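You operate a simulated robot arm through the tools that you are given. There is no shell and no other tool. Be economical: measure what you need, move in short steps, check, and stop when the job is done.

Carry out the task below with a simulated robot arm. There is one attempt and no reset: what you move stays moved.

## Task
Release the brass pin and take the orange tube off the air gripper.
Fine: air off and vented first, and left so; pin on the clear patch, tube ends in the tube rail, green plug back in its outlet.

Only the result counts: the job must be done as asked and must still hold three seconds after the hand-in. Knocking over, shifting, dropping, spilling or breaking anything else fails it.

## Robot
A 7-joint arm with a two-finger gripper, on a carriage that runs on a rail from [0.001, 1.19] to [-0.001, -1.19] (x, y) and turns from -143 to 190 degrees about z. Base frame: it is fixed where the carriage stands at the start and does not move with it; the origin is on the floor, on the carriage's upright axis, x ahead of it, y to its left, z up; the surface under the hand at the start is at about z = 0.88. Lengths are in m, angles in degrees, forces in N, time in s.
Its first joint turns from -149.0 to 149.0 degrees. Places, roughly: clear patch of the air bench [0.7, 0.3, 0.9]; gripper port [0.7, 0.5, 0.9]; main gauge [0.9, 0.3, 1.4]; orange jaw [0.8, 0.5, 0.9]; red lever [0.9, 0.5, 1.3]; tube rail [0.7, 0.6, 0.9]; yellow lever [0.9, 0.2, 1.1]. Payload 2.45 kg.
Tool frame: the origin (TCP) lies between the finger pads and is the grasp point; the fingertips stand 0.026 m ahead of it; z points along the fingers, y is the line along which they close. Largest opening 0.096 m; the body of the gripper starts 0.069 m behind the TCP.
Orientation is that of the tool frame in the base frame, as a unit quaternion [x, y, z, w]. With the fingers straight down and closing along the base's y, the tool's x points along the base's -x, its y along +y and its z along -z.

## Interface
- The arm moves only by the tool move_arm. Its argument "steps" is a list of rows, each a list of 7 numbers: the turn, a rotation vector about the base's x, y, z in units of 180 degrees (1.0 is 180 degrees), then the shift along the base's x, y, z in units of 300 mm (1.0 is 300 mm), then the finger opening in m, from 0 to 0.096. In form: [[rx, ry, rz, tx, ty, tz, grip], ...]. A call has 1 to 10 rows; each row is the pose to reach, as a shift and turn from the pose commanded when the call began. A call with a number of a shift or a turn outside -1 to 1 is refused whole. Each row takes 0.2 s and may step no farther than 0.05 m and 8.6 degrees from the row before; otherwise, or with a gripper value out of range, the whole call is refused. Where a pose cannot be reached the arm comes as near as it can. A force on the tool above 50 N (or 10 N above the force at the start of the call, whichever is more), or a blocked arm, ends the call early, and 0.2 s more pass. The fingers move at their own pace and stop on an object; they squeeze with about 24 N. The grip force told is the motor's: it shows also when the fingers shut on nothing. Time passes only in rows, and 0.2 s behind the last, so rows that repeat a pose let the fingers close. The reply holds the time, the measured pose of the TCP, the force on the tool along the base axes, the opening and the grip force, in the units named above and with some noise, with the torque about the TCP (base axes, N m) and any sound that the robot's microphone picked up.
- Cameras (640 x 400 px; columns grow to the right, rows downward): "scene" is now at [0.0453, 0.1783, 1.7049]; the picture's right is [0.10, -1.00, 0.00], its down [-0.54, -0.05, -0.84] and it looks along [0.84, 0.08, -0.54] (base axes); focal length 290 px, centre (320, 200). "wrist" rides on the gripper at [0.082, 0.003, -0.098] in the tool frame; the picture's right is [-0.04, 1.00, 0.00], its down [-0.73, -0.03, -0.68] and it looks along [-0.68, -0.03, 0.73] (tool axes); focal length 256 px, centre (320, 200).
- grab_frame(camera): a new picture of that camera. The clock stands still meanwhile.
- move_column(by): slides the trunk up (or, below 0, down) by that many m; the arm and the scene camera ride with it, the base frame stays. It gives what a move gives, with no picture.
- base_move(legs): drives the robot by 1 to 6 legs, each [ahead, left, turn to the left] in m, m and degrees, along the robot's own axes; the way and the turn of a leg run together, so that a leg with both is an arc; at most 1.5 m and 180 degrees a leg. The arm and the cameras ride along, it lands a little off, and it stops where it bumps. It keeps to its track: a leg is cut to what the track allows. It gives what a move gives.
- aim_head(pan, tilt): turns the head with the scene camera to pan (to the left, within 155 degrees either way) and tilt (down, from -29 to 69), counted from straight ahead of the robot. It gives what a move gives.
- probe_pixels(camera, pixels): for up to 12 pixels [column, row] of the newest picture of that camera ("zoom" is the newest enlarged one), the place [x, y, z] in the base frame of the surface seen there, good to about 0.002 m, but the place of the scene camera against the robot may be out by one fixed shift of up to 0.018 m in any direction. The clock stands still meanwhile.
- zoom(camera, box): a new picture of the part [left, top, right, bottom] of that camera's present view, enlarged. The clock stands still meanwhile.
- finish_job(): hands the job in; it is judged then, once.

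Go step by step. Measure first, check grasps and placings, and put right what went wrong. The budget is 80 turns and 68 pictures, counting those below and the enlarged ones. Unless the task says otherwise, let go and move clear before handing in, and close with one line.

The tools are called after "Emit:" by a JSON object that holds its "name" and its "arguments". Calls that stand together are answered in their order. move_arm: Moves the arm, as the interface text tells. Its arguments: {"type":"object","properties":{"steps":{"type":"array"}},"required":["steps"]} The other tools are called the same way: move_column (by) slides the trunk up or down; base_move (legs) drives the base; aim_head (pan, tilt) turns the head that bears the scene camera; grab_frame (camera) takes a picture; probe_pixels (camera, pixels) gives the place of the surface under pixels of a picture; zoom (camera, box) takes an enlarged picture of a part of a camera's view; finish_job () hands the job in.

At the start:

```text
clock: 0.0
position: [0.7513, 0.1214, 0.9999]
tcp_rot: [0.0, 1.0, 0.0, 0.0]
force: [0.5, -1.0, -0.2]
wrist_torque: [0.02, -0.01, -0.03]
opening: 0.0959
grasp_force: 0.0
trunk travel left (down, up): [-0.675, 0.035]
robot x, y, heading: [0.0026, -0.0016, -0.0]
head pan, tilt: [5.6, 32.9]
```

scene: 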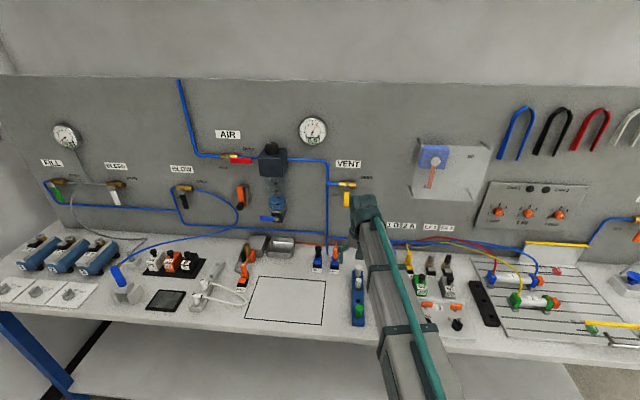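
wrist: 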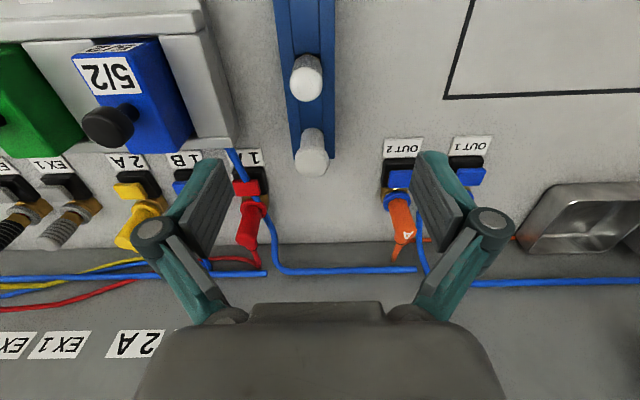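

The pictures show the bench with AIR (red lever near 238,158), VENT (yellow lever near 347,190), and the gripper area near (240,280). I'll zoom in to understand the parts.

Emit:
{"name": "zoom", "arguments": {"camera": "scene", "box": [120, 220, 360, 370]}}

Emit:
{"name": "zoom", "arguments": {"camera": "scene", "box": [180, 100, 380, 225]}}

```text
2.67 times, centred on (240, 295) of scene
```

zoom: 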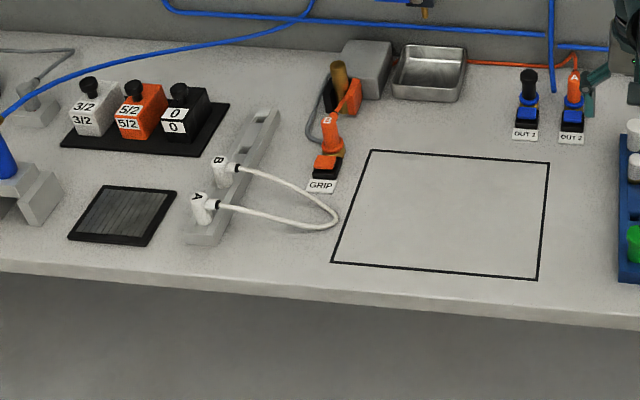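

```text
3.20 times, centred on (280, 162) of scene
```

zoom: 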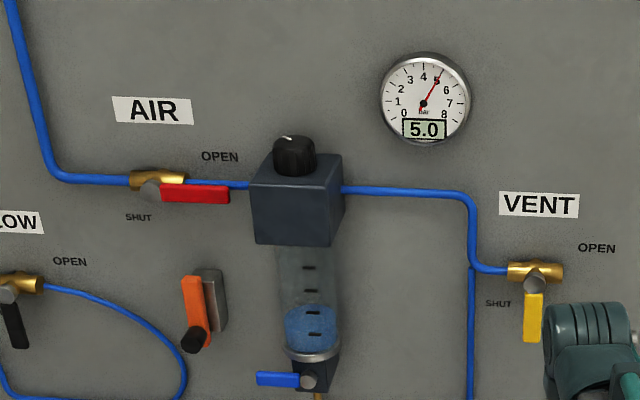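

The orange tube runs from OUT 2 (end A) to GRIP (end B); the pin sits at about (338,80) in the zoom. I'll look closer at the gripper, tube rail and plug rack.

Emit:
{"name": "zoom", "arguments": {"camera": "scene", "box": [225, 230, 305, 300]}}

Emit:
{"name": "zoom", "arguments": {"camera": "scene", "box": [180, 255, 260, 320]}}

Emit:
{"name": "zoom", "arguments": {"camera": "scene", "box": [300, 235, 380, 335]}}

```text
5.71 times, centred on (265, 265) of scene
```

zoom: 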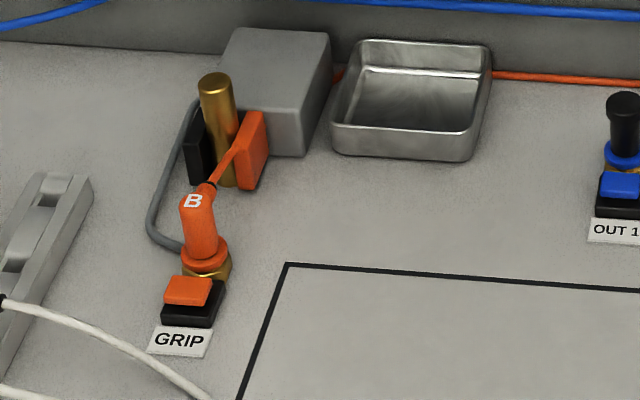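

```text
6.15 times, centred on (220, 288) of scene
```

zoom: 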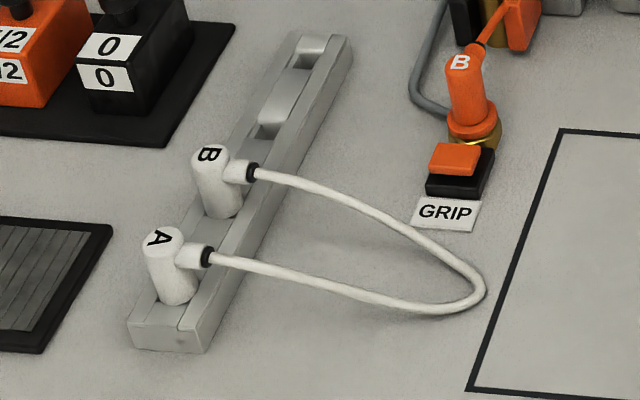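

```text
4.00 times, centred on (340, 285) of scene
```

zoom: 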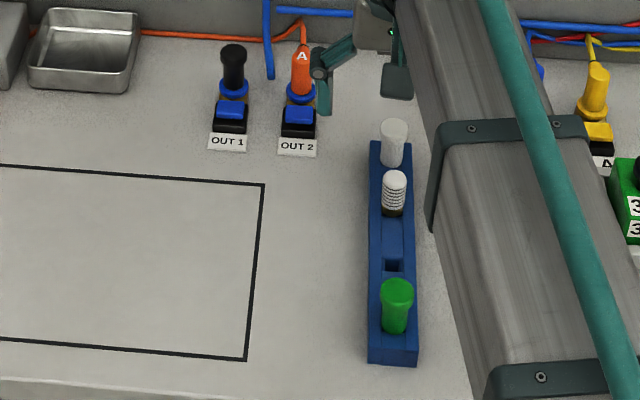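

The button blocks sit in front of each port, and the green plug stands in the rack at (339,311). Now measuring the levers and key parts.

Emit:
{"name": "zoom", "arguments": {"camera": "scene", "box": [210, 130, 370, 230]}}

```text
4.00 times, centred on (290, 180) of scene
```

zoom: 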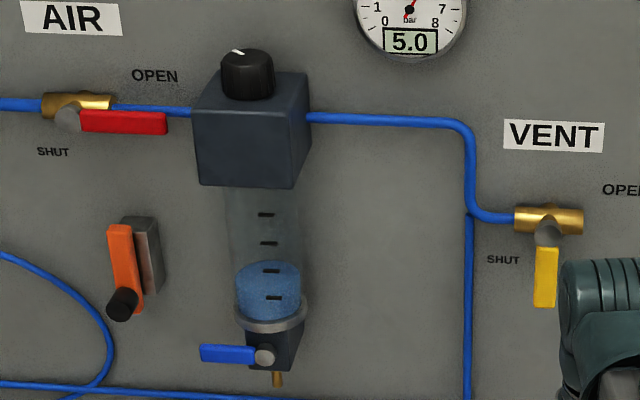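

Emit:
{"name": "probe_pixels", "arguments": {"camera": "zoom", "pixels": [[68, 118], [85, 120], [125, 122], [165, 124], [165, 145], [547, 231], [545, 255], [545, 285], [545, 304], [530, 270], [125, 113], [245, 130]]}}

Emit:
{"name": "probe_pixels", "arguments": {"camera": "scene", "pixels": [[252, 246], [255, 262], [246, 265], [241, 284], [248, 275], [335, 250], [334, 265], [339, 311], [339, 304], [318, 250], [267, 248], [251, 240]]}}

```text
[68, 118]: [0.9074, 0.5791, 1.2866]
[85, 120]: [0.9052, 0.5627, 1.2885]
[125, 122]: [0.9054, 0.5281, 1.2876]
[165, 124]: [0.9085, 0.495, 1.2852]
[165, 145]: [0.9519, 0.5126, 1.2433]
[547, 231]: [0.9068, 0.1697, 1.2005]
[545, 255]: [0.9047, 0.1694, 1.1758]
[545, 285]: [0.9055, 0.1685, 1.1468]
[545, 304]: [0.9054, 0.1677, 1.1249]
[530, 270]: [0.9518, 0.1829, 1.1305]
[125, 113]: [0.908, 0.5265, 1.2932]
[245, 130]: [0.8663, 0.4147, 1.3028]
```

```text
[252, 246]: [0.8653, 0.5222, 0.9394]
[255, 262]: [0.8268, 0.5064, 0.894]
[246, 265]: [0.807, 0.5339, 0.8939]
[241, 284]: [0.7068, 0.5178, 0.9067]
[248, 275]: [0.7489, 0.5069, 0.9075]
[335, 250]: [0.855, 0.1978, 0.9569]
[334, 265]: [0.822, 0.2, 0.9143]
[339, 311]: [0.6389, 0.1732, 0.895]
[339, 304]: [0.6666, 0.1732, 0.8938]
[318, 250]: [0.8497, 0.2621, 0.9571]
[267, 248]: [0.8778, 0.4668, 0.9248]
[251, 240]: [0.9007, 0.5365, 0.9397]
```

Levers stand about 47 mm off the wall with faces at x≈0.905. I'll check the scene camera's offset by comparing shared points (patch corner, OUT labels) in both cameras.

Emit:
{"name": "probe_pixels", "arguments": {"camera": "wrist", "pixels": [[447, 97], [385, 140], [423, 138], [383, 157], [455, 138], [492, 136], [306, 62], [312, 136], [469, 177], [400, 178], [402, 222], [470, 163]]}}

Emit:
{"name": "zoom", "arguments": {"camera": "scene", "box": [300, 235, 380, 285]}}

```text
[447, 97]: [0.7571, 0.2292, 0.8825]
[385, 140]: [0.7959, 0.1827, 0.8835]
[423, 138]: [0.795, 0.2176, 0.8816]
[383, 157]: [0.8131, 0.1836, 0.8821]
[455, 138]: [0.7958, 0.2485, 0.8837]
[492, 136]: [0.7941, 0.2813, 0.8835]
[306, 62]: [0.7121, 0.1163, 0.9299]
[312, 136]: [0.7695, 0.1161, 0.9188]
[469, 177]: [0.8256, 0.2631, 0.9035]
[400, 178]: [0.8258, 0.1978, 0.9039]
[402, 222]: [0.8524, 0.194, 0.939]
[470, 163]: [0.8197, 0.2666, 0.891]
```

```text
8.00 times, centred on (340, 260) of scene
```

zoom: 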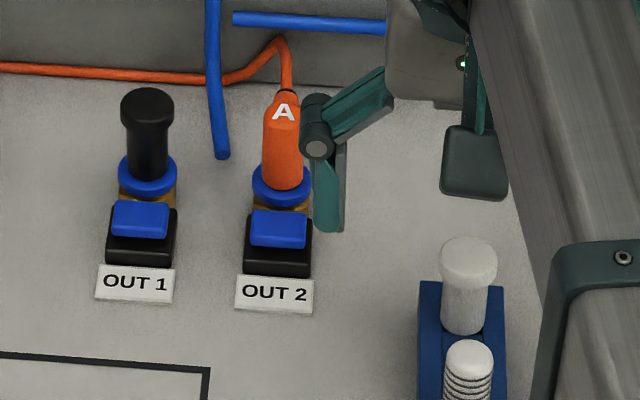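

Emit:
{"name": "probe_pixels", "arguments": {"camera": "zoom", "pixels": [[208, 370], [236, 306], [312, 312], [96, 297], [173, 302], [97, 266], [277, 228], [283, 112], [147, 105], [282, 150]]}}

```text
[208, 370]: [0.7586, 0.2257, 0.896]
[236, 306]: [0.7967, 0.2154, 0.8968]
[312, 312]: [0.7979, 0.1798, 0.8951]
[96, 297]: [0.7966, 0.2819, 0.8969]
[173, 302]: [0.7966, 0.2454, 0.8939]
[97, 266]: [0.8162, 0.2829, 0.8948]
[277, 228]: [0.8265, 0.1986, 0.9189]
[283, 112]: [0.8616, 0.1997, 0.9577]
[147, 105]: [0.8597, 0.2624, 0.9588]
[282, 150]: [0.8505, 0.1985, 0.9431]
```

Comparing cameras, scene reads about (+0.0015, −0.0025, +0.013) m off the true place. Next I lift the arm a bit and drive left to stand in front of the red lever.

Emit:
{"name": "move_arm", "arguments": {"steps": [[0, 0, 0, -0.05, 0, 0.15, 0.0], [0, 0, 0, -0.1, 0, 0.3, 0.0]]}}

Emit:
{"name": "base_move", "arguments": {"legs": [[0, 0.4, 0]]}}

```text
clock: 0.6
position: [0.7203, 0.1219, 1.0925]
tcp_rot: [0.0, 1.0, 0.0, 0.0]
force: [0.2, 0.6, 0.4]
wrist_torque: [-0.01, 0.01, 0.0]
opening: 0.0065
grasp_force: 2.4
trunk travel left (down, up): [-0.675, 0.035]
robot x, y, heading: [0.0017, -0.0002, -0.1]
head pan, tilt: [5.6, 32.9]
```

```text
clock: 3.1
position: [0.7217, 0.5316, 1.0919]
tcp_rot: [-0.002, 1.0, 0.0, 0.0]
force: [-0.8, 0.5, 0.7]
wrist_torque: [0.0, -0.01, -0.02]
opening: 0.0
grasp_force: 24.1
trunk travel left (down, up): [-0.675, 0.035]
robot x, y, heading: [-0.0006, 0.4063, 0.2]
head pan, tilt: [5.6, 32.9]
```

The robot stands at y≈0.41 with the TCP at (0.722,0.532,1.092). Now rotating the tool to point forward while rising above the red lever.

Emit:
{"name": "move_arm", "arguments": {"steps": [[0, -0.047, 0, 0, 0, 0.076, 0], [0, -0.094, 0, 0, 0, 0.152, 0], [0, -0.141, 0, 0, 0, 0.228, 0], [0, -0.188, 0, 0, 0, 0.304, 0], [0, -0.235, 0, 0, 0, 0.38, 0], [0, -0.282, 0, 0, 0, 0.456, 0], [0, -0.329, 0, 0, 0, 0.532, 0], [0, -0.376, 0, 0, 0, 0.608, 0], [0, -0.423, 0, 0, 0, 0.684, 0], [0, -0.468, 0, 0, 0, 0.76, 0]]}}

```text
clock: 5.3
position: [0.72, 0.5313, 1.3207]
tcp_rot: [-0.003, 0.74, -0.001, 0.672]
force: [0.1, 0.4, -0.1]
wrist_torque: [0.01, -0.02, 0.01]
opening: 0.0002
grasp_force: 23.8
trunk travel left (down, up): [-0.675, 0.035]
robot x, y, heading: [-0.0037, 0.4061, 0.2]
head pan, tilt: [5.6, 32.9]
```

Tool nearly horizontal at (0.720,0.531,1.321). Finish the turn and advance to just above the red lever.

Emit:
{"name": "move_arm", "arguments": {"steps": [[0, -0.032, 0, 0.13, -0.01, 0, 0], [0, -0.032, 0, 0.26, -0.02, 0, 0], [0, -0.032, 0, 0.4, -0.035, 0, 0], [0, -0.032, 0, 0.52, -0.035, 0, 0], [0, -0.032, 0, 0.57, -0.035, 0, 0]]}}

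Emit:
{"name": "grab_frame", "arguments": {"camera": "scene"}}

Emit:
{"name": "grab_frame", "arguments": {"camera": "wrist"}}

```text
clock: 6.5
position: [0.8931, 0.5224, 1.3199]
tcp_rot: [-0.002, 0.707, -0.002, 0.707]
force: [-0.2, -0.2, -0.5]
wrist_torque: [0.01, 0.01, -0.01]
opening: 0.0
grasp_force: 23.9
trunk travel left (down, up): [-0.675, 0.035]
robot x, y, heading: [0.002, 0.4032, 0.3]
head pan, tilt: [5.6, 32.9]
```

```text
58 pictures are left
```

scene: 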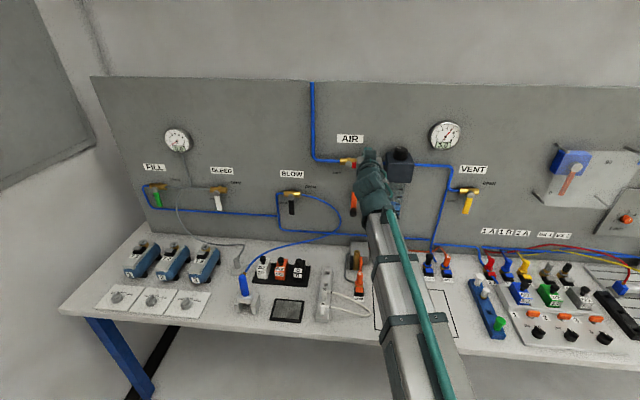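

```text
57 pictures are left
```

wrist: 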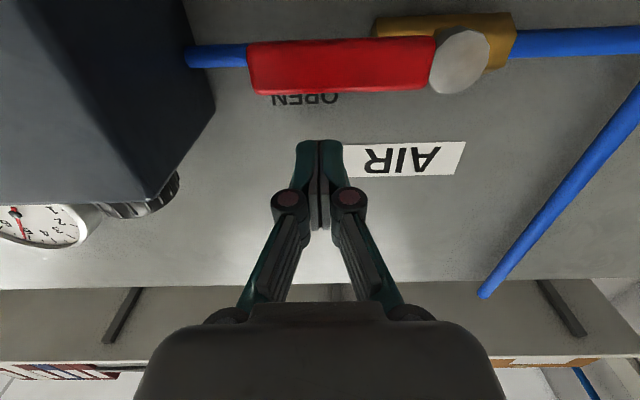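

The wrist view shows the red lever at (340,65) and the fingers above it. Probing its exact place.

Emit:
{"name": "probe_pixels", "arguments": {"camera": "wrist", "pixels": [[460, 60], [430, 65], [340, 65], [255, 70], [340, 90], [340, 42], [220, 57]]}}

```text
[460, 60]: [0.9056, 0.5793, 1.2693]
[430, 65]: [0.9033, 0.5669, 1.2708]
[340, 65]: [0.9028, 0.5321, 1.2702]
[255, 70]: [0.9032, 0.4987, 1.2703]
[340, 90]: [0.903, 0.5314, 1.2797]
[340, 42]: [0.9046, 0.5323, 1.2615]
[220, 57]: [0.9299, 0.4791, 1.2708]
```

Pivot is at (y 0.579, z 1.2705), lever half-height about 9.5 mm. Sweeping the lever down along its arc to SHUT.

Emit:
{"name": "move_arm", "arguments": {"steps": [[0, 0, 0, 0, -0.01, -0.091, 0], [0, 0, 0, 0, -0.023, -0.145, 0], [0, 0, 0, 0, -0.022, -0.198, 0], [0, 0, 0, 0, -0.006, -0.252, 0], [0, 0, 0, 0, 0.023, -0.3, 0], [0, 0, 0, 0, 0.067, -0.339, 0], [0, 0, 0, 0, 0.125, -0.365, 0], [0, 0, 0, 0, 0.132, -0.365, 0]]}}

Emit:
{"name": "grab_frame", "arguments": {"camera": "wrist"}}

```text
clock: 8.3
position: [0.8939, 0.5578, 1.2104]
tcp_rot: [0.0, 0.707, -0.002, 0.707]
force: [-0.6, -7.4, 0.6]
wrist_torque: [0.12, -0.01, -0.05]
opening: 0.0
grasp_force: 28.0
trunk travel left (down, up): [-0.675, 0.035]
robot x, y, heading: [0.0002, 0.4057, 0.1]
head pan, tilt: [5.6, 32.9]
```

```text
56 pictures are left
```

wrist: 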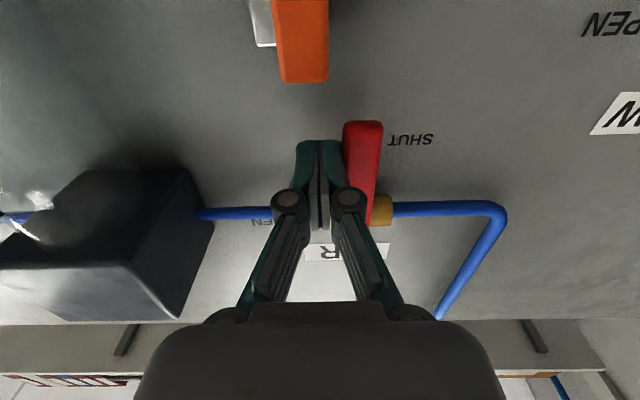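

The lever now points down with 7 N of resistance, apparently at its stop. Back away and look.

Emit:
{"name": "move_arm", "arguments": {"steps": [[0, 0, 0, 0, -0.03, 0, 0], [0, 0, 0, -0.15, -0.03, 0, 0], [0, 0, 0, -0.3, -0.03, 0, 0], [0, 0, 0, -0.45, -0.03, 0, 0]]}}

Emit:
{"name": "grab_frame", "arguments": {"camera": "wrist"}}

Emit:
{"name": "zoom", "arguments": {"camera": "scene", "box": [320, 100, 520, 225]}}

```text
clock: 9.3
position: [0.7564, 0.5518, 1.2099]
tcp_rot: [-0.002, 0.707, -0.002, 0.707]
force: [0.4, 0.2, -0.3]
wrist_torque: [-0.01, -0.01, -0.03]
opening: 0.0
grasp_force: 28.5
trunk travel left (down, up): [-0.675, 0.035]
robot x, y, heading: [0.0018, 0.4039, 0.2]
head pan, tilt: [5.6, 32.9]
```

```text
55 pictures are left
```

wrist: 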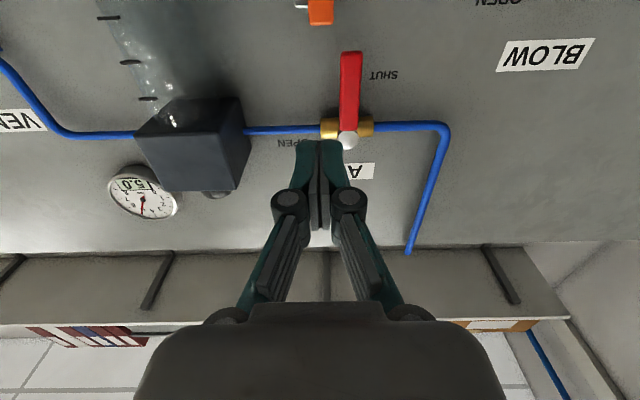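

```text
3.20 times, centred on (420, 162) of scene
```

zoom: 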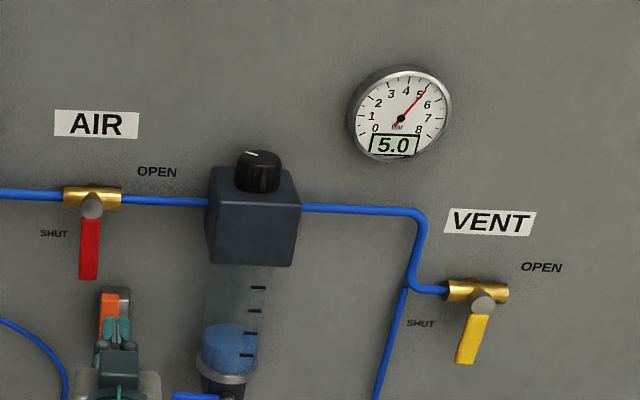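

AIR is shut with the lever fully down; the gauge still reads 5.0. Drive right to the VENT lever.

Emit:
{"name": "base_move", "arguments": {"legs": [[0, -0.33, 0]]}}

Emit:
{"name": "grab_frame", "arguments": {"camera": "wrist"}}

```text
clock: 11.5
position: [0.7567, 0.2224, 1.2103]
tcp_rot: [-0.001, 0.707, -0.002, 0.707]
force: [0.0, -0.1, 0.0]
wrist_torque: [0.01, 0.03, 0.04]
opening: 0.0
grasp_force: 28.9
trunk travel left (down, up): [-0.675, 0.035]
robot x, y, heading: [-0.0003, 0.0806, 0.2]
head pan, tilt: [5.6, 32.9]
```

```text
53 pictures are left
```

wrist: 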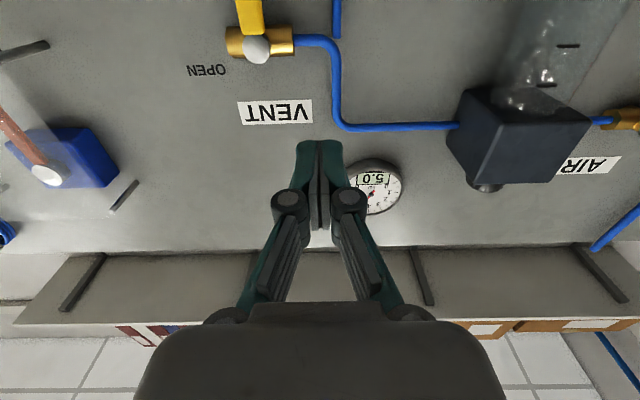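

Emit:
{"name": "probe_pixels", "arguments": {"camera": "wrist", "pixels": [[255, 50], [250, 20], [250, 5], [238, 10], [262, 10], [337, 10]]}}

```text
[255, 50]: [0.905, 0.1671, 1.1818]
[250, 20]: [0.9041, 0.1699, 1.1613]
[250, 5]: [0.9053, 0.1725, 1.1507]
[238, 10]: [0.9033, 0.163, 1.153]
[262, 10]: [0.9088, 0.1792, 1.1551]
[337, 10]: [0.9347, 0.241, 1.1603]
```

VENT pivot is about (y 0.1695, z 1.186) with lever hanging down. Approach from its left and sweep it round to the right (OPEN).

Emit:
{"name": "move_arm", "arguments": {"steps": [[0, 0, 0, 0, -0.04, -0.132, 0], [0, 0, 0, 0, -0.076, -0.264, 0], [0, 0, 0, 0.15, -0.076, -0.264, 0], [0, 0, 0, 0.3, -0.076, -0.264, 0], [0, 0, 0, 0.457, -0.076, -0.264, 0], [0, 0, 0, 0.457, -0.153, -0.277, 0], [0, 0, 0, 0.457, -0.202, -0.278, 0], [0, 0, 0, 0.457, -0.252, -0.265, 0], [0, 0, 0, 0.457, -0.297, -0.239, 0], [0, 0, 0, 0.457, -0.334, -0.199, 0]]}}

Emit:
{"name": "move_arm", "arguments": {"steps": [[0, 0, 0, 0, -0.026, 0.046, 0], [0, 0, 0, 0, -0.026, 0.055, 0]]}}

Emit:
{"name": "grab_frame", "arguments": {"camera": "wrist"}}

```text
clock: 13.7
position: [0.8944, 0.1237, 1.1502]
tcp_rot: [-0.001, 0.707, -0.002, 0.707]
force: [4.7, 2.3, 1.2]
wrist_torque: [-0.03, 0.05, 0.1]
opening: 0.0
grasp_force: 28.3
trunk travel left (down, up): [-0.675, 0.035]
robot x, y, heading: [0.0041, 0.0768, 0.2]
head pan, tilt: [5.6, 32.9]
```

```text
clock: 14.3
position: [0.894, 0.1163, 1.1584]
tcp_rot: [-0.004, 0.711, -0.002, 0.703]
force: [-0.3, 0.7, -19.5]
wrist_torque: [-0.05, 0.28, 0.23]
opening: 0.006
grasp_force: 28.3
trunk travel left (down, up): [-0.675, 0.035]
robot x, y, heading: [-0.0009, 0.0787, 0.4]
head pan, tilt: [5.6, 32.9]
stopped in row 2: the force on the tool passed its limit at 56 N (the readings are from after the stop); the commanded pose is now the measured one
```

```text
52 pictures are left
```

wrist: 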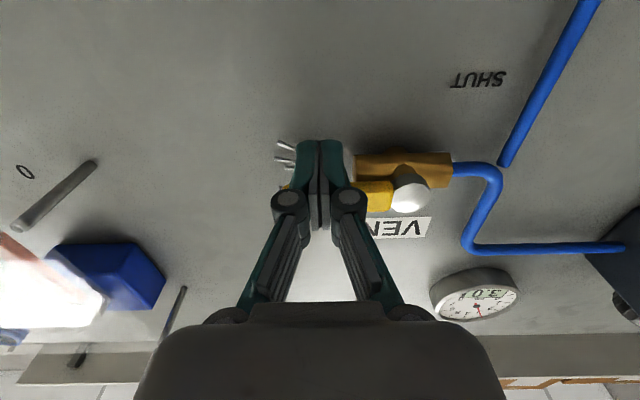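

The vent lever reached its stop (limit hit) and the gauge is dropping. Back off downward and away, then check.

Emit:
{"name": "move_arm", "arguments": {"steps": [[0, 0, 0, 0, 0, -0.06, 0], [0, 0, 0, -0.15, 0, -0.06, 0], [0, 0, 0, -0.3, 0, -0.06, 0], [0, 0, 0, -0.45, 0, -0.06, 0]]}}

Emit:
{"name": "zoom", "arguments": {"camera": "scene", "box": [180, 90, 380, 215]}}

Emit:
{"name": "grab_frame", "arguments": {"camera": "wrist"}}

```text
clock: 15.3
position: [0.7549, 0.118, 1.1449]
tcp_rot: [-0.002, 0.709, -0.002, 0.706]
force: [0.8, 0.0, 0.1]
wrist_torque: [0.02, 0.04, 0.01]
opening: 0.0003
grasp_force: 28.8
trunk travel left (down, up): [-0.675, 0.035]
robot x, y, heading: [-0.0033, 0.0778, 0.2]
head pan, tilt: [5.6, 32.9]
```

```text
3.20 times, centred on (280, 152) of scene
```

zoom: 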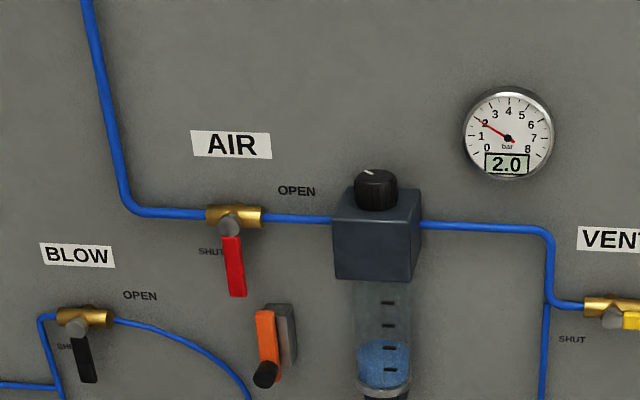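

```text
50 pictures are left
```

wrist: 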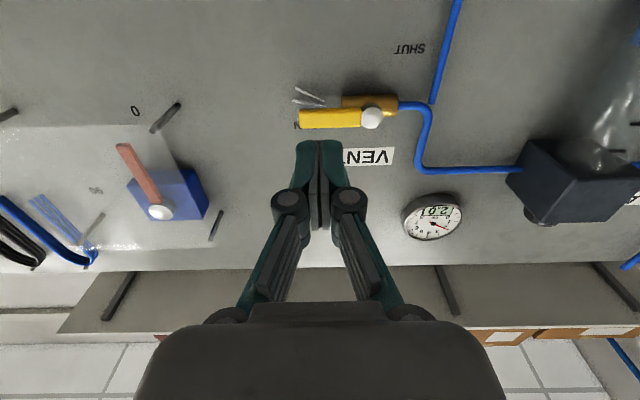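

Gauge shows 2.0 and falling, both levers in place. Turn the tool back down while it vents.

Emit:
{"name": "move_arm", "arguments": {"steps": [[0, 0.047, 0, -0.03, 0, 0, 0], [0, 0.094, 0, -0.06, 0, 0, 0], [0, 0.141, 0, -0.09, 0, 0, 0], [0, 0.188, 0, -0.12, 0, 0, 0], [0, 0.235, 0, -0.15, 0, 0, 0], [0, 0.282, 0, -0.15, 0, 0, 0], [0, 0.329, 0, -0.15, 0, 0, 0], [0, 0.376, 0, -0.15, 0, 0, 0], [0, 0.423, 0, -0.15, 0, 0, 0], [0, 0.468, 0, -0.15, 0, 0, 0]]}}

Emit:
{"name": "move_arm", "arguments": {"steps": [[0, 0.0335, 0, 0, 0, 0, 0.096]]}}

Emit:
{"name": "base_move", "arguments": {"legs": [[0, 0.27, 0]]}}

Emit:
{"name": "grab_frame", "arguments": {"camera": "wrist"}}

Emit:
{"name": "grab_frame", "arguments": {"camera": "scene"}}

```text
clock: 17.5
position: [0.7116, 0.1164, 1.1455]
tcp_rot: [-0.003, 0.999, 0.001, 0.045]
force: [0.0, 1.0, -0.8]
wrist_torque: [0.03, -0.04, 0.0]
opening: 0.0003
grasp_force: 29.0
out of reach, approached as far as the arm can: row 1, 2
trunk travel left (down, up): [-0.675, 0.035]
robot x, y, heading: [-0.0009, 0.0804, 0.4]
head pan, tilt: [5.6, 32.9]
```

```text
clock: 17.9
position: [0.7137, 0.1163, 1.1448]
tcp_rot: [-0.003, 1.0, 0.001, -0.007]
force: [0.4, -0.2, 0.6]
wrist_torque: [0.0, 0.0, -0.02]
opening: 0.0556
grasp_force: 0.0
trunk travel left (down, up): [-0.675, 0.035]
robot x, y, heading: [-0.0015, 0.0769, 0.4]
head pan, tilt: [5.6, 32.9]
```

```text
clock: 19.8
position: [0.7125, 0.3918, 1.1442]
tcp_rot: [-0.006, 1.0, 0.001, -0.005]
force: [0.0, -0.5, -0.9]
wrist_torque: [-0.04, -0.03, 0.05]
opening: 0.096
grasp_force: 0.1
trunk travel left (down, up): [-0.675, 0.035]
robot x, y, heading: [0.003, 0.3552, 0.7]
head pan, tilt: [5.6, 32.9]
```

```text
49 pictures are left
```

wrist: 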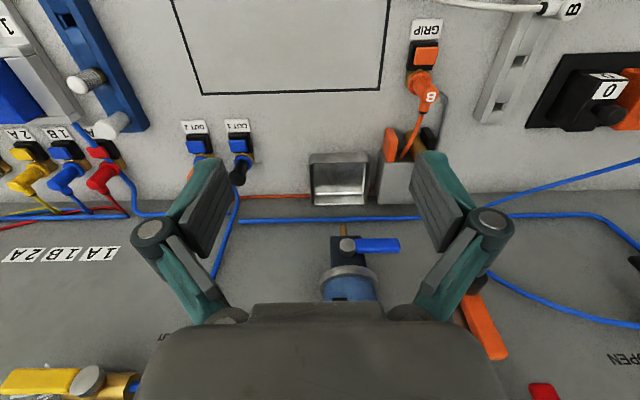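

```text
48 pictures are left
```

scene: 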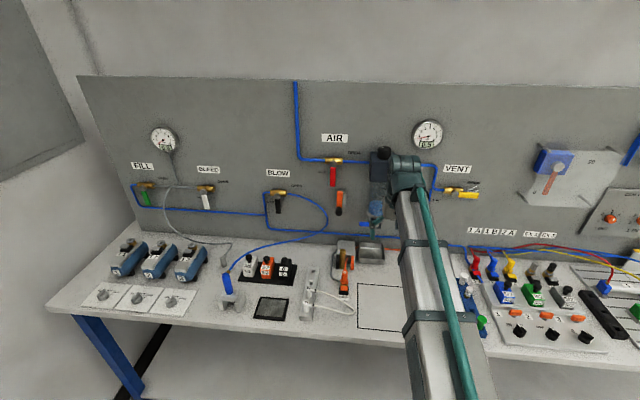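

Main pressure is nearly gone. Move the hand over the gripper for a close look.

Emit:
{"name": "move_arm", "arguments": {"steps": [[0, 0, 0, 0, 0.15, 0, 0.096], [0, 0, 0, 0, 0.3, 0, 0.096], [0, 0, 0, 0.0, 0.4, -0.1, 0.096]]}}

Emit:
{"name": "grab_frame", "arguments": {"camera": "wrist"}}

Emit:
{"name": "zoom", "arguments": {"camera": "scene", "box": [300, 225, 400, 310]}}

Emit:
{"name": "zoom", "arguments": {"camera": "scene", "box": [320, 110, 480, 210]}}

```text
clock: 20.6
position: [0.7121, 0.5104, 1.1135]
tcp_rot: [-0.005, 1.0, 0.0, -0.005]
force: [0.1, -1.4, -0.3]
wrist_torque: [0.01, -0.02, -0.01]
opening: 0.0957
grasp_force: 0.0
trunk travel left (down, up): [-0.675, 0.035]
robot x, y, heading: [-0.003, 0.3506, 0.4]
head pan, tilt: [5.6, 32.9]
```

```text
47 pictures are left
```

wrist: 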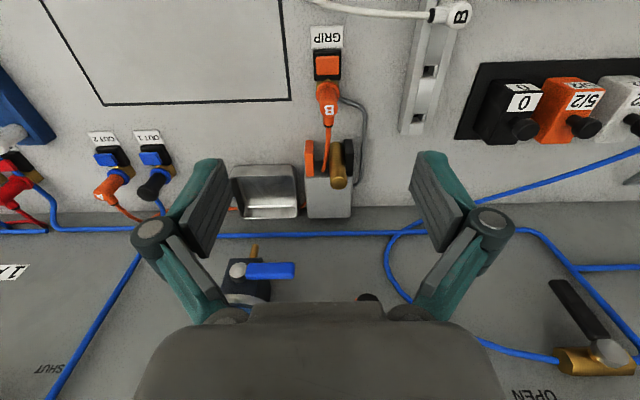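

```text
4.71 times, centred on (350, 268) of scene
```

zoom: 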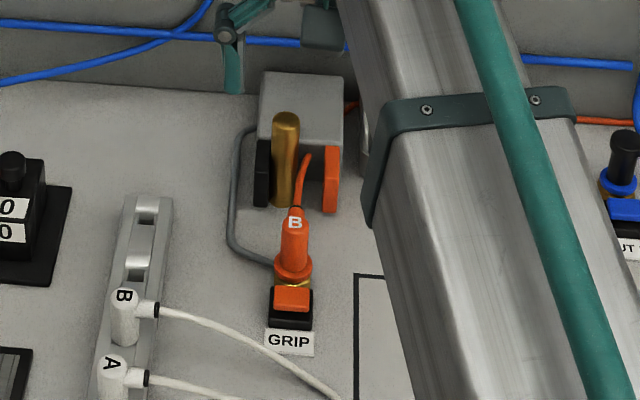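

```text
4.00 times, centred on (400, 160) of scene
```

zoom: 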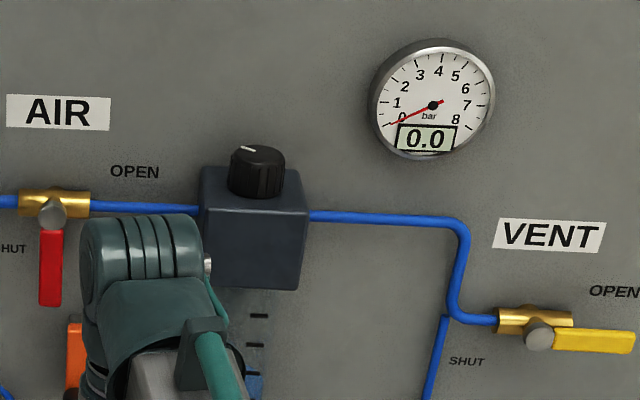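

Gauge reads 0.0; the orange jaw has opened and the pin stands free. Zooming with the wrist camera.

Emit:
{"name": "zoom", "arguments": {"camera": "wrist", "box": [260, 90, 420, 230]}}

```text
2.86 times, centred on (340, 160) of wrist
```

zoom: 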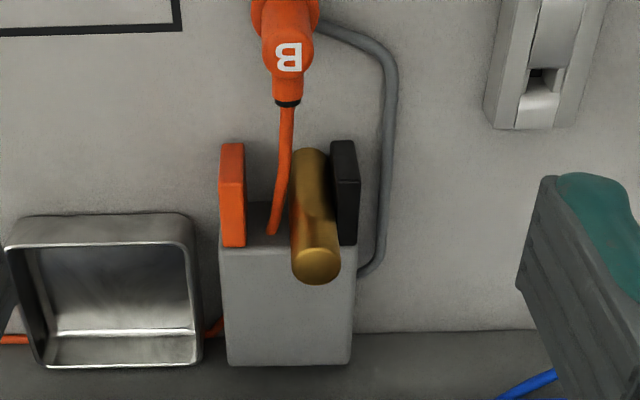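

Emit:
{"name": "probe_pixels", "arguments": {"camera": "zoom", "pixels": [[316, 268], [315, 245], [310, 200], [308, 160], [345, 150], [231, 152], [345, 240], [232, 242], [285, 110], [278, 200], [290, 50], [290, 300]]}}

```text
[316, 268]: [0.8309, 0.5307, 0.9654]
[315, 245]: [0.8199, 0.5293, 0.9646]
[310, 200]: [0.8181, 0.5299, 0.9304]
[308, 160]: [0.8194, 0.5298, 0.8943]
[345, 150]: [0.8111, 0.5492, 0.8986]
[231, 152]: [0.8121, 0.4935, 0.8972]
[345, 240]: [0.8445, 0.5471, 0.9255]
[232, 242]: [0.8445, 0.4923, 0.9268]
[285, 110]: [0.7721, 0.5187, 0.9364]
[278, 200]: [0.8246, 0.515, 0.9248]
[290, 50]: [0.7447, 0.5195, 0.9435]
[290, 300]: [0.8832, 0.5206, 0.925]
```

Pin is upright near (0.830, 0.530), top z≈0.966, jaws now clear. I'll check how far the panel items above it stick out before descending.

Emit:
{"name": "probe_pixels", "arguments": {"camera": "scene", "pixels": [[339, 197], [339, 211], [345, 196], [365, 224], [376, 215], [350, 246]]}}

```text
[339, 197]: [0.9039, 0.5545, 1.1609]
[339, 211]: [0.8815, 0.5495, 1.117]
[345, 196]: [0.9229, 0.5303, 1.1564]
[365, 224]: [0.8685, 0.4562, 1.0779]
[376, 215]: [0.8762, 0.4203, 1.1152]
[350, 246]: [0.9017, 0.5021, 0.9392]
```

The knob at x≈0.88, z≈1.10 is near the hand's path, so I'll tilt the tool 15° forward and descend onto the pin.

Emit:
{"name": "move_arm", "arguments": {"steps": [[0, -0.045, 0, 0.1, 0.03, -0.06, 0.06], [0, -0.083, 0, 0.2, 0.065, -0.12, 0.06], [0, -0.083, 0, 0.3, 0.065, -0.2, 0.06], [0, -0.083, 0, 0.39, 0.065, -0.28, 0.06], [0, -0.083, 0, 0.39, 0.065, -0.36, 0.06]]}}

Emit:
{"name": "grab_frame", "arguments": {"camera": "wrist"}}

```text
clock: 21.8
position: [0.8301, 0.5301, 1.0078]
tcp_rot: [-0.006, 0.992, 0.0, 0.125]
force: [-0.1, 0.2, 0.8]
wrist_torque: [-0.01, 0.01, -0.01]
opening: 0.0599
grasp_force: 0.0
trunk travel left (down, up): [-0.675, 0.035]
robot x, y, heading: [-0.0004, 0.348, 0.8]
head pan, tilt: [5.6, 32.9]
```

```text
43 pictures are left
```

wrist: 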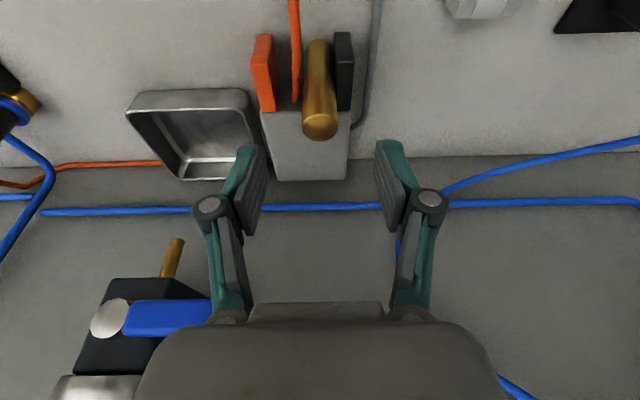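

Pin is centred between the fingers; the blue drain lever stays clear behind. Descend 5 cm and close.

Emit:
{"name": "move_arm", "arguments": {"steps": [[0, 0, 0, 0, 0, -0.09, 0.06], [0, 0, 0, 0, 0, -0.168, 0.06], [0, 0, 0, 0, 0, -0.168, 0.0], [0, 0, 0, 0, 0, -0.168, 0.0], [0, 0, 0, 0, 0, -0.168, 0.0]]}}

Emit:
{"name": "grab_frame", "arguments": {"camera": "wrist"}}

```text
clock: 23.0
position: [0.8287, 0.5311, 0.9555]
tcp_rot: [-0.005, 0.992, 0.0, 0.125]
force: [0.5, -0.3, -0.3]
wrist_torque: [0.02, 0.0, 0.01]
opening: 0.021
grasp_force: 24.2
trunk travel left (down, up): [-0.675, 0.035]
robot x, y, heading: [-0.0025, 0.3485, 0.6]
head pan, tilt: [5.6, 32.9]
```

```text
42 pictures are left
```

wrist: 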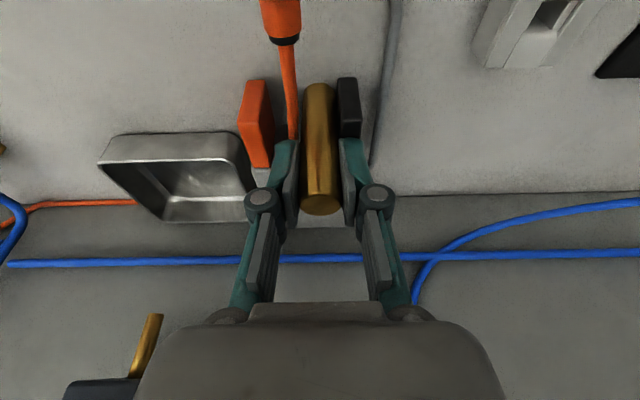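

Pin gripped (21 mm). Lift straight up.

Emit:
{"name": "move_arm", "arguments": {"steps": [[0, 0, 0, 0, 0, 0.06, 0.0], [0, 0, 0, 0, 0, 0.15, 0.0], [0, 0, 0, 0, 0, 0.25, 0.0], [0, 0, 0, -0.1, -0.05, 0.33, 0.0], [0, 0, 0, -0.2, -0.15, 0.33, 0.0], [0, 0, 0, -0.3, -0.25, 0.33, 0.0]]}}

Emit:
{"name": "grab_frame", "arguments": {"camera": "wrist"}}

Emit:
{"name": "grab_frame", "arguments": {"camera": "scene"}}

```text
clock: 24.4
position: [0.737, 0.456, 1.0567]
tcp_rot: [-0.006, 0.992, 0.0, 0.124]
force: [0.3, 0.6, -1.1]
wrist_torque: [0.03, 0.02, 0.02]
opening: 0.0208
grasp_force: 23.9
trunk travel left (down, up): [-0.675, 0.035]
robot x, y, heading: [0.0011, 0.3513, 0.5]
head pan, tilt: [5.6, 32.9]
```

```text
41 pictures are left
```

wrist: 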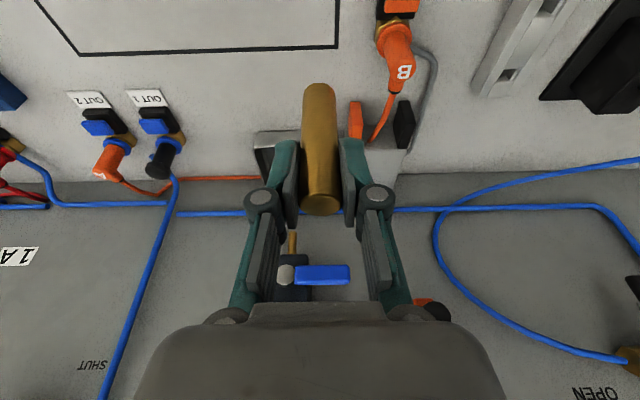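

```text
40 pictures are left
```

scene: 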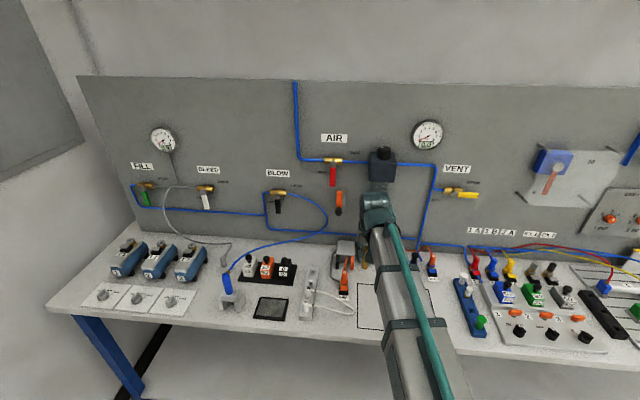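

Pin held upright. Measure the patch corners.

Emit:
{"name": "probe_pixels", "arguments": {"camera": "scene", "pixels": [[358, 328], [361, 284], [429, 291], [436, 336], [372, 320]]}}

Emit:
{"name": "probe_pixels", "arguments": {"camera": "wrist", "pixels": [[337, 47], [78, 53], [339, 5]]}}

```text
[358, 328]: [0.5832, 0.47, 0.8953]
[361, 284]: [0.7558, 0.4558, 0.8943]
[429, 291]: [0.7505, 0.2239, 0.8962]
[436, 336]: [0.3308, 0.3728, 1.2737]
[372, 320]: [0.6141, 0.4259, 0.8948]
```

```text
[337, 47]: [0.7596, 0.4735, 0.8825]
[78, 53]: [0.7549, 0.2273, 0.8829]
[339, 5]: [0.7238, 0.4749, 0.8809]
```

Patch spans x 0.585–0.757, y 0.229–0.472. Place the pin at about (0.65, 0.31).

Emit:
{"name": "move_arm", "arguments": {"steps": [[0, 0, 0, -0.07, -0.12, 0, 0], [0, 0, 0, -0.15, -0.25, 0, 0], [0, 0, 0, -0.22, -0.37, 0, 0], [0, 0, 0, -0.29, -0.487, 0, 0], [0, 0, 0, -0.29, -0.487, -0.1, 0], [0, 0, 0, -0.29, -0.487, -0.2, 0], [0, 0, 0, -0.29, -0.487, -0.27, 0], [0, 0, 0, -0.29, -0.487, -0.31, 0], [0, 0, 0, -0.29, -0.487, -0.325, 0], [0, 0, 0, -0.29, -0.487, -0.332, 0]]}}

Emit:
{"name": "grab_frame", "arguments": {"camera": "wrist"}}

```text
clock: 26.6
position: [0.6534, 0.3101, 0.9563]
tcp_rot: [-0.006, 0.992, 0.0, 0.126]
force: [-0.2, -0.8, -1.4]
wrist_torque: [-0.03, 0.01, 0.02]
opening: 0.0208
grasp_force: 24.0
trunk travel left (down, up): [-0.675, 0.035]
robot x, y, heading: [-0.0027, 0.3549, 0.5]
head pan, tilt: [5.6, 32.9]
```

```text
39 pictures are left
```

wrist: 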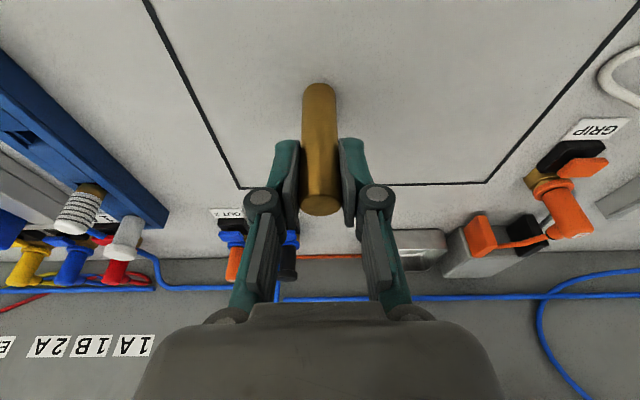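

Pin is at the bench height of before, over the patch; nudging down to feel contact.

Emit:
{"name": "move_arm", "arguments": {"steps": [[0, 0, 0, 0, 0, -0.004, 0], [0, 0, 0, 0, 0, -0.007, 0]]}}

```text
clock: 27.2
position: [0.6517, 0.3104, 0.955]
tcp_rot: [-0.007, 0.992, 0.001, 0.126]
force: [0.4, 0.3, 6.7]
wrist_torque: [0.01, -0.06, 0.01]
opening: 0.0208
grasp_force: 24.4
trunk travel left (down, up): [-0.675, 0.035]
robot x, y, heading: [0.0032, 0.3492, 0.6]
head pan, tilt: [5.6, 32.9]
```

Contact felt (6.7 N up). Open slowly and rise.

Emit:
{"name": "move_arm", "arguments": {"steps": [[0, 0, 0, 0, 0, 0.002, 0.024], [0, 0, 0, 0, 0, 0.002, 0.04], [0, 0, 0, 0, 0, 0.002, 0.05], [0, 0, 0, 0, 0, 0.1, 0.05], [0, 0, 0, 0, 0, 0.22, 0.05], [0, 0, 0, 0, 0, 0.36, 0.05]]}}

Emit:
{"name": "grab_frame", "arguments": {"camera": "wrist"}}

```text
clock: 28.6
position: [0.6534, 0.3102, 1.0618]
tcp_rot: [-0.005, 0.992, 0.0, 0.125]
force: [-0.2, 0.2, -0.6]
wrist_torque: [0.03, -0.01, 0.02]
opening: 0.05
grasp_force: 0.1
trunk travel left (down, up): [-0.675, 0.035]
robot x, y, heading: [0.0034, 0.348, 0.4]
head pan, tilt: [5.6, 32.9]
```

```text
38 pictures are left
```

wrist: 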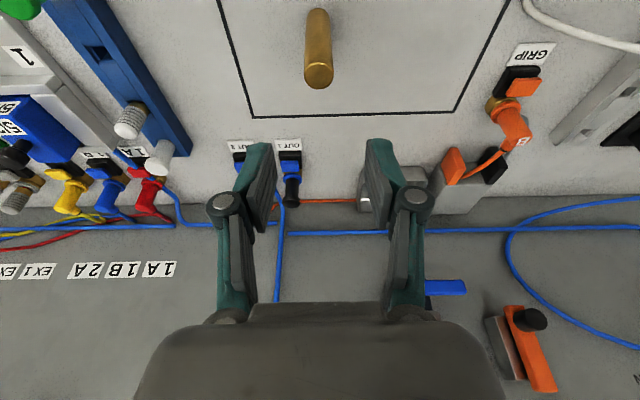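

Pin stands free inside the patch. Now inspect the GRIP fitting and its release button closely.

Emit:
{"name": "move_arm", "arguments": {"steps": [[0, 0, 0, 0, 0.15, 0.05, 0.06], [0, 0, 0, 0, 0.3, 0.05, 0.06], [0, 0, 0, 0, 0.45, 0.05, 0.06], [0, 0, 0, 0, 0.6, 0.05, 0.06], [0, 0, 0, 0, 0.68, 0.05, 0.06]]}}

Emit:
{"name": "zoom", "arguments": {"camera": "wrist", "box": [230, 0, 410, 140]}}

Emit:
{"name": "zoom", "arguments": {"camera": "scene", "box": [320, 245, 370, 300]}}

```text
clock: 29.8
position: [0.653, 0.5145, 1.0741]
tcp_rot: [-0.005, 0.992, 0.0, 0.125]
force: [-0.4, -0.7, 0.7]
wrist_torque: [0.0, 0.04, -0.01]
opening: 0.0601
grasp_force: 0.1
trunk travel left (down, up): [-0.675, 0.035]
robot x, y, heading: [0.0009, 0.3522, 0.5]
head pan, tilt: [5.6, 32.9]
```

```text
2.86 times, centred on (320, 70) of wrist
```

zoom: 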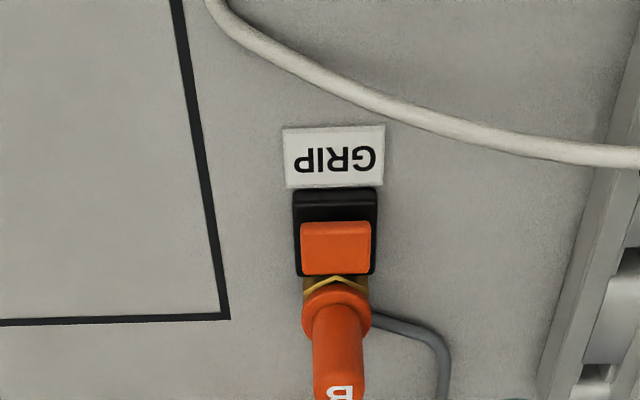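

```text
7.27 times, centred on (345, 272) of scene
```

zoom: 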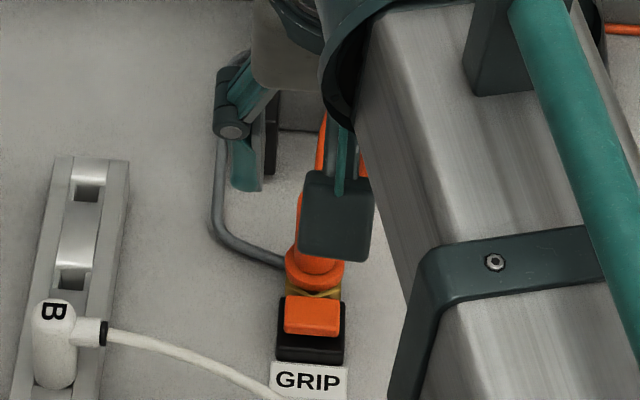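

Emit:
{"name": "zoom", "arguments": {"camera": "wrist", "box": [270, 40, 370, 160]}}

```text
3.33 times, centred on (320, 100) of wrist
```

zoom: 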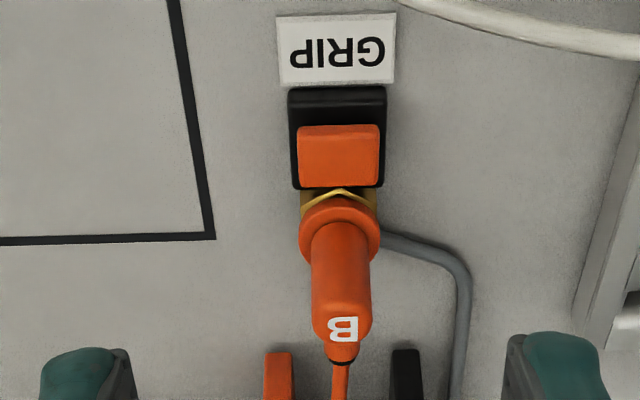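

Emit:
{"name": "probe_pixels", "arguments": {"camera": "zoom", "pixels": [[340, 165], [338, 135], [340, 100], [300, 160], [378, 160], [312, 215], [340, 205], [340, 250], [340, 300], [315, 280], [370, 280], [343, 330]]}}

```text
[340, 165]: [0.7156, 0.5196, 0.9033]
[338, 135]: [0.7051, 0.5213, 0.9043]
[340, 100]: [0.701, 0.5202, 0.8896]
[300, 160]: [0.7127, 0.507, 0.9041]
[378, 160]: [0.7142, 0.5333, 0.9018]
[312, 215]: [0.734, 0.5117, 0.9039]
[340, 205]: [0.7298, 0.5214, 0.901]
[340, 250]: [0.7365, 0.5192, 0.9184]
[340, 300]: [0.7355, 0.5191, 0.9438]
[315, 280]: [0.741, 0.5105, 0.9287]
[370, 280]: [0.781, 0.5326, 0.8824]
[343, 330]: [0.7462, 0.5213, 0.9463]
```

Plug axis ≈ (0.745, 0.5195), top 0.946; button top at (0.713, 0.520, 0.9035). I'll close the fingers, straighten the tool, and come just above the button.

Emit:
{"name": "move_arm", "arguments": {"steps": [[0, 0.04, 0, 0.06, 0.018, -0.05, 0], [0, 0.08, 0, 0.12, 0.018, -0.1, 0], [0, 0.08, 0, 0.197, 0.018, -0.2, 0], [0, 0.08, 0, 0.197, 0.018, -0.3, 0], [0, 0.08, 0, 0.197, 0.018, -0.4, 0], [0, 0.08, 0, 0.197, 0.018, -0.44, 0]]}}

Emit:
{"name": "grab_frame", "arguments": {"camera": "wrist"}}

```text
clock: 31.2
position: [0.713, 0.5185, 0.9426]
tcp_rot: [-0.006, 1.0, 0.001, -0.001]
force: [-0.5, -0.8, -0.3]
wrist_torque: [-0.02, 0.03, 0.01]
opening: 0.0
grasp_force: 24.0
trunk travel left (down, up): [-0.675, 0.035]
robot x, y, heading: [-0.0016, 0.3525, 0.5]
head pan, tilt: [5.6, 32.9]
```

```text
34 pictures are left
```

wrist: 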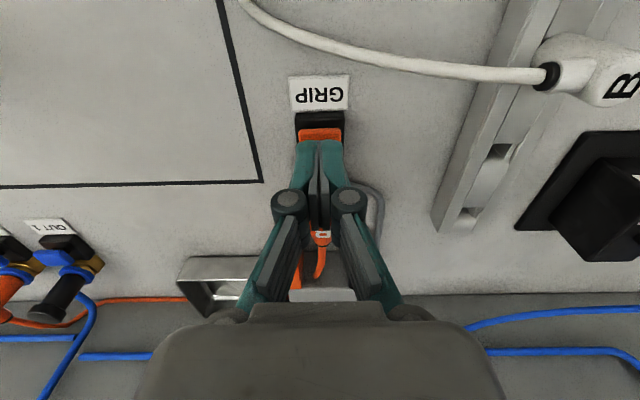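

Fingertips are over the orange button. Press gently and hear what happens.

Emit:
{"name": "move_arm", "arguments": {"steps": [[0, 0, 0, 0, 0, -0.035, 0], [0, 0, 0, 0, 0, -0.045, 0], [0, 0, 0, 0, 0, -0.052, 0], [0, 0, 0, 0, 0, -0.058, 0]]}}

Emit:
{"name": "grab_frame", "arguments": {"camera": "wrist"}}

```text
clock: 32.2
position: [0.7121, 0.52, 0.9273]
tcp_rot: [-0.006, 1.0, 0.001, 0.0]
force: [-0.7, 0.3, 1.1]
wrist_torque: [0.01, 0.01, -0.01]
opening: 0.0061
grasp_force: 29.0
trunk travel left (down, up): [-0.675, 0.035]
robot x, y, heading: [-0.0004, 0.3519, 0.3]
head pan, tilt: [5.6, 32.9]
```

```text
33 pictures are left
```

wrist: 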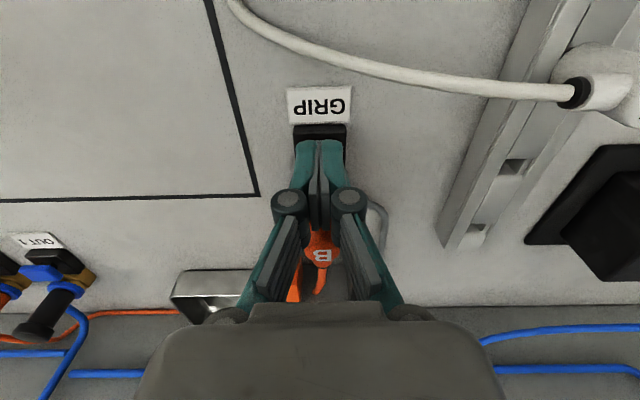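

Only about 2 mm in so far with low force; press further.

Emit:
{"name": "move_arm", "arguments": {"steps": [[0, 0, 0, 0, 0, -0.007, 0], [0, 0, 0, 0, 0, -0.014, 0], [0, 0, 0, 0, 0, -0.02, 0], [0, 0, 0, 0, 0, -0.026, 0]]}}

```text
clock: 33.2
position: [0.7118, 0.5189, 0.9193]
tcp_rot: [-0.006, 1.0, 0.001, 0.0]
force: [1.8, 2.5, 12.3]
wrist_torque: [0.05, -0.07, 0.04]
opening: 0.0058
grasp_force: 27.9
trunk travel left (down, up): [-0.675, 0.035]
robot x, y, heading: [-0.0002, 0.3499, 0.6]
head pan, tilt: [5.6, 32.9]
heard: click
```

A click was heard. Go straight to gripping the plug body and pull up.

Emit:
{"name": "move_arm", "arguments": {"steps": [[0, 0, 0, 0, 0, 0.14, 0.03], [0, 0, 0, 0.06, 0.003, 0.2, 0.05], [0, 0, 0, 0.11, 0.003, 0.18, 0.05], [0, 0, 0, 0.11, 0.003, 0.062, 0.05], [0, 0, 0, 0.11, 0.003, 0.062, 0.0], [0, 0, 0, 0.11, 0.003, 0.062, 0.0], [0, 0, 0, 0.11, 0.003, 0.09, 0.0], [0, 0, 0, 0.11, 0.003, 0.13, 0.0], [0, 0, 0, 0.11, 0.003, 0.2, 0.0]]}}

Emit:
{"name": "grab_frame", "arguments": {"camera": "wrist"}}

```text
clock: 35.2
position: [0.7442, 0.5203, 0.9809]
tcp_rot: [-0.006, 1.0, 0.001, -0.001]
force: [0.1, 0.0, -0.4]
wrist_torque: [-0.02, 0.02, 0.03]
opening: 0.0186
grasp_force: 23.9
trunk travel left (down, up): [-0.675, 0.035]
robot x, y, heading: [0.0022, 0.3482, 0.4]
head pan, tilt: [5.6, 32.9]
```

```text
32 pictures are left
```

wrist: 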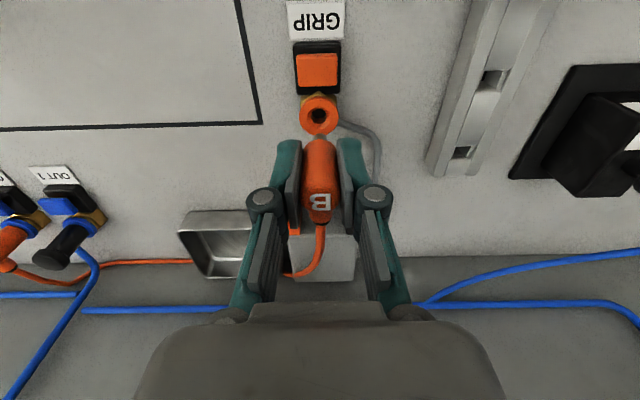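

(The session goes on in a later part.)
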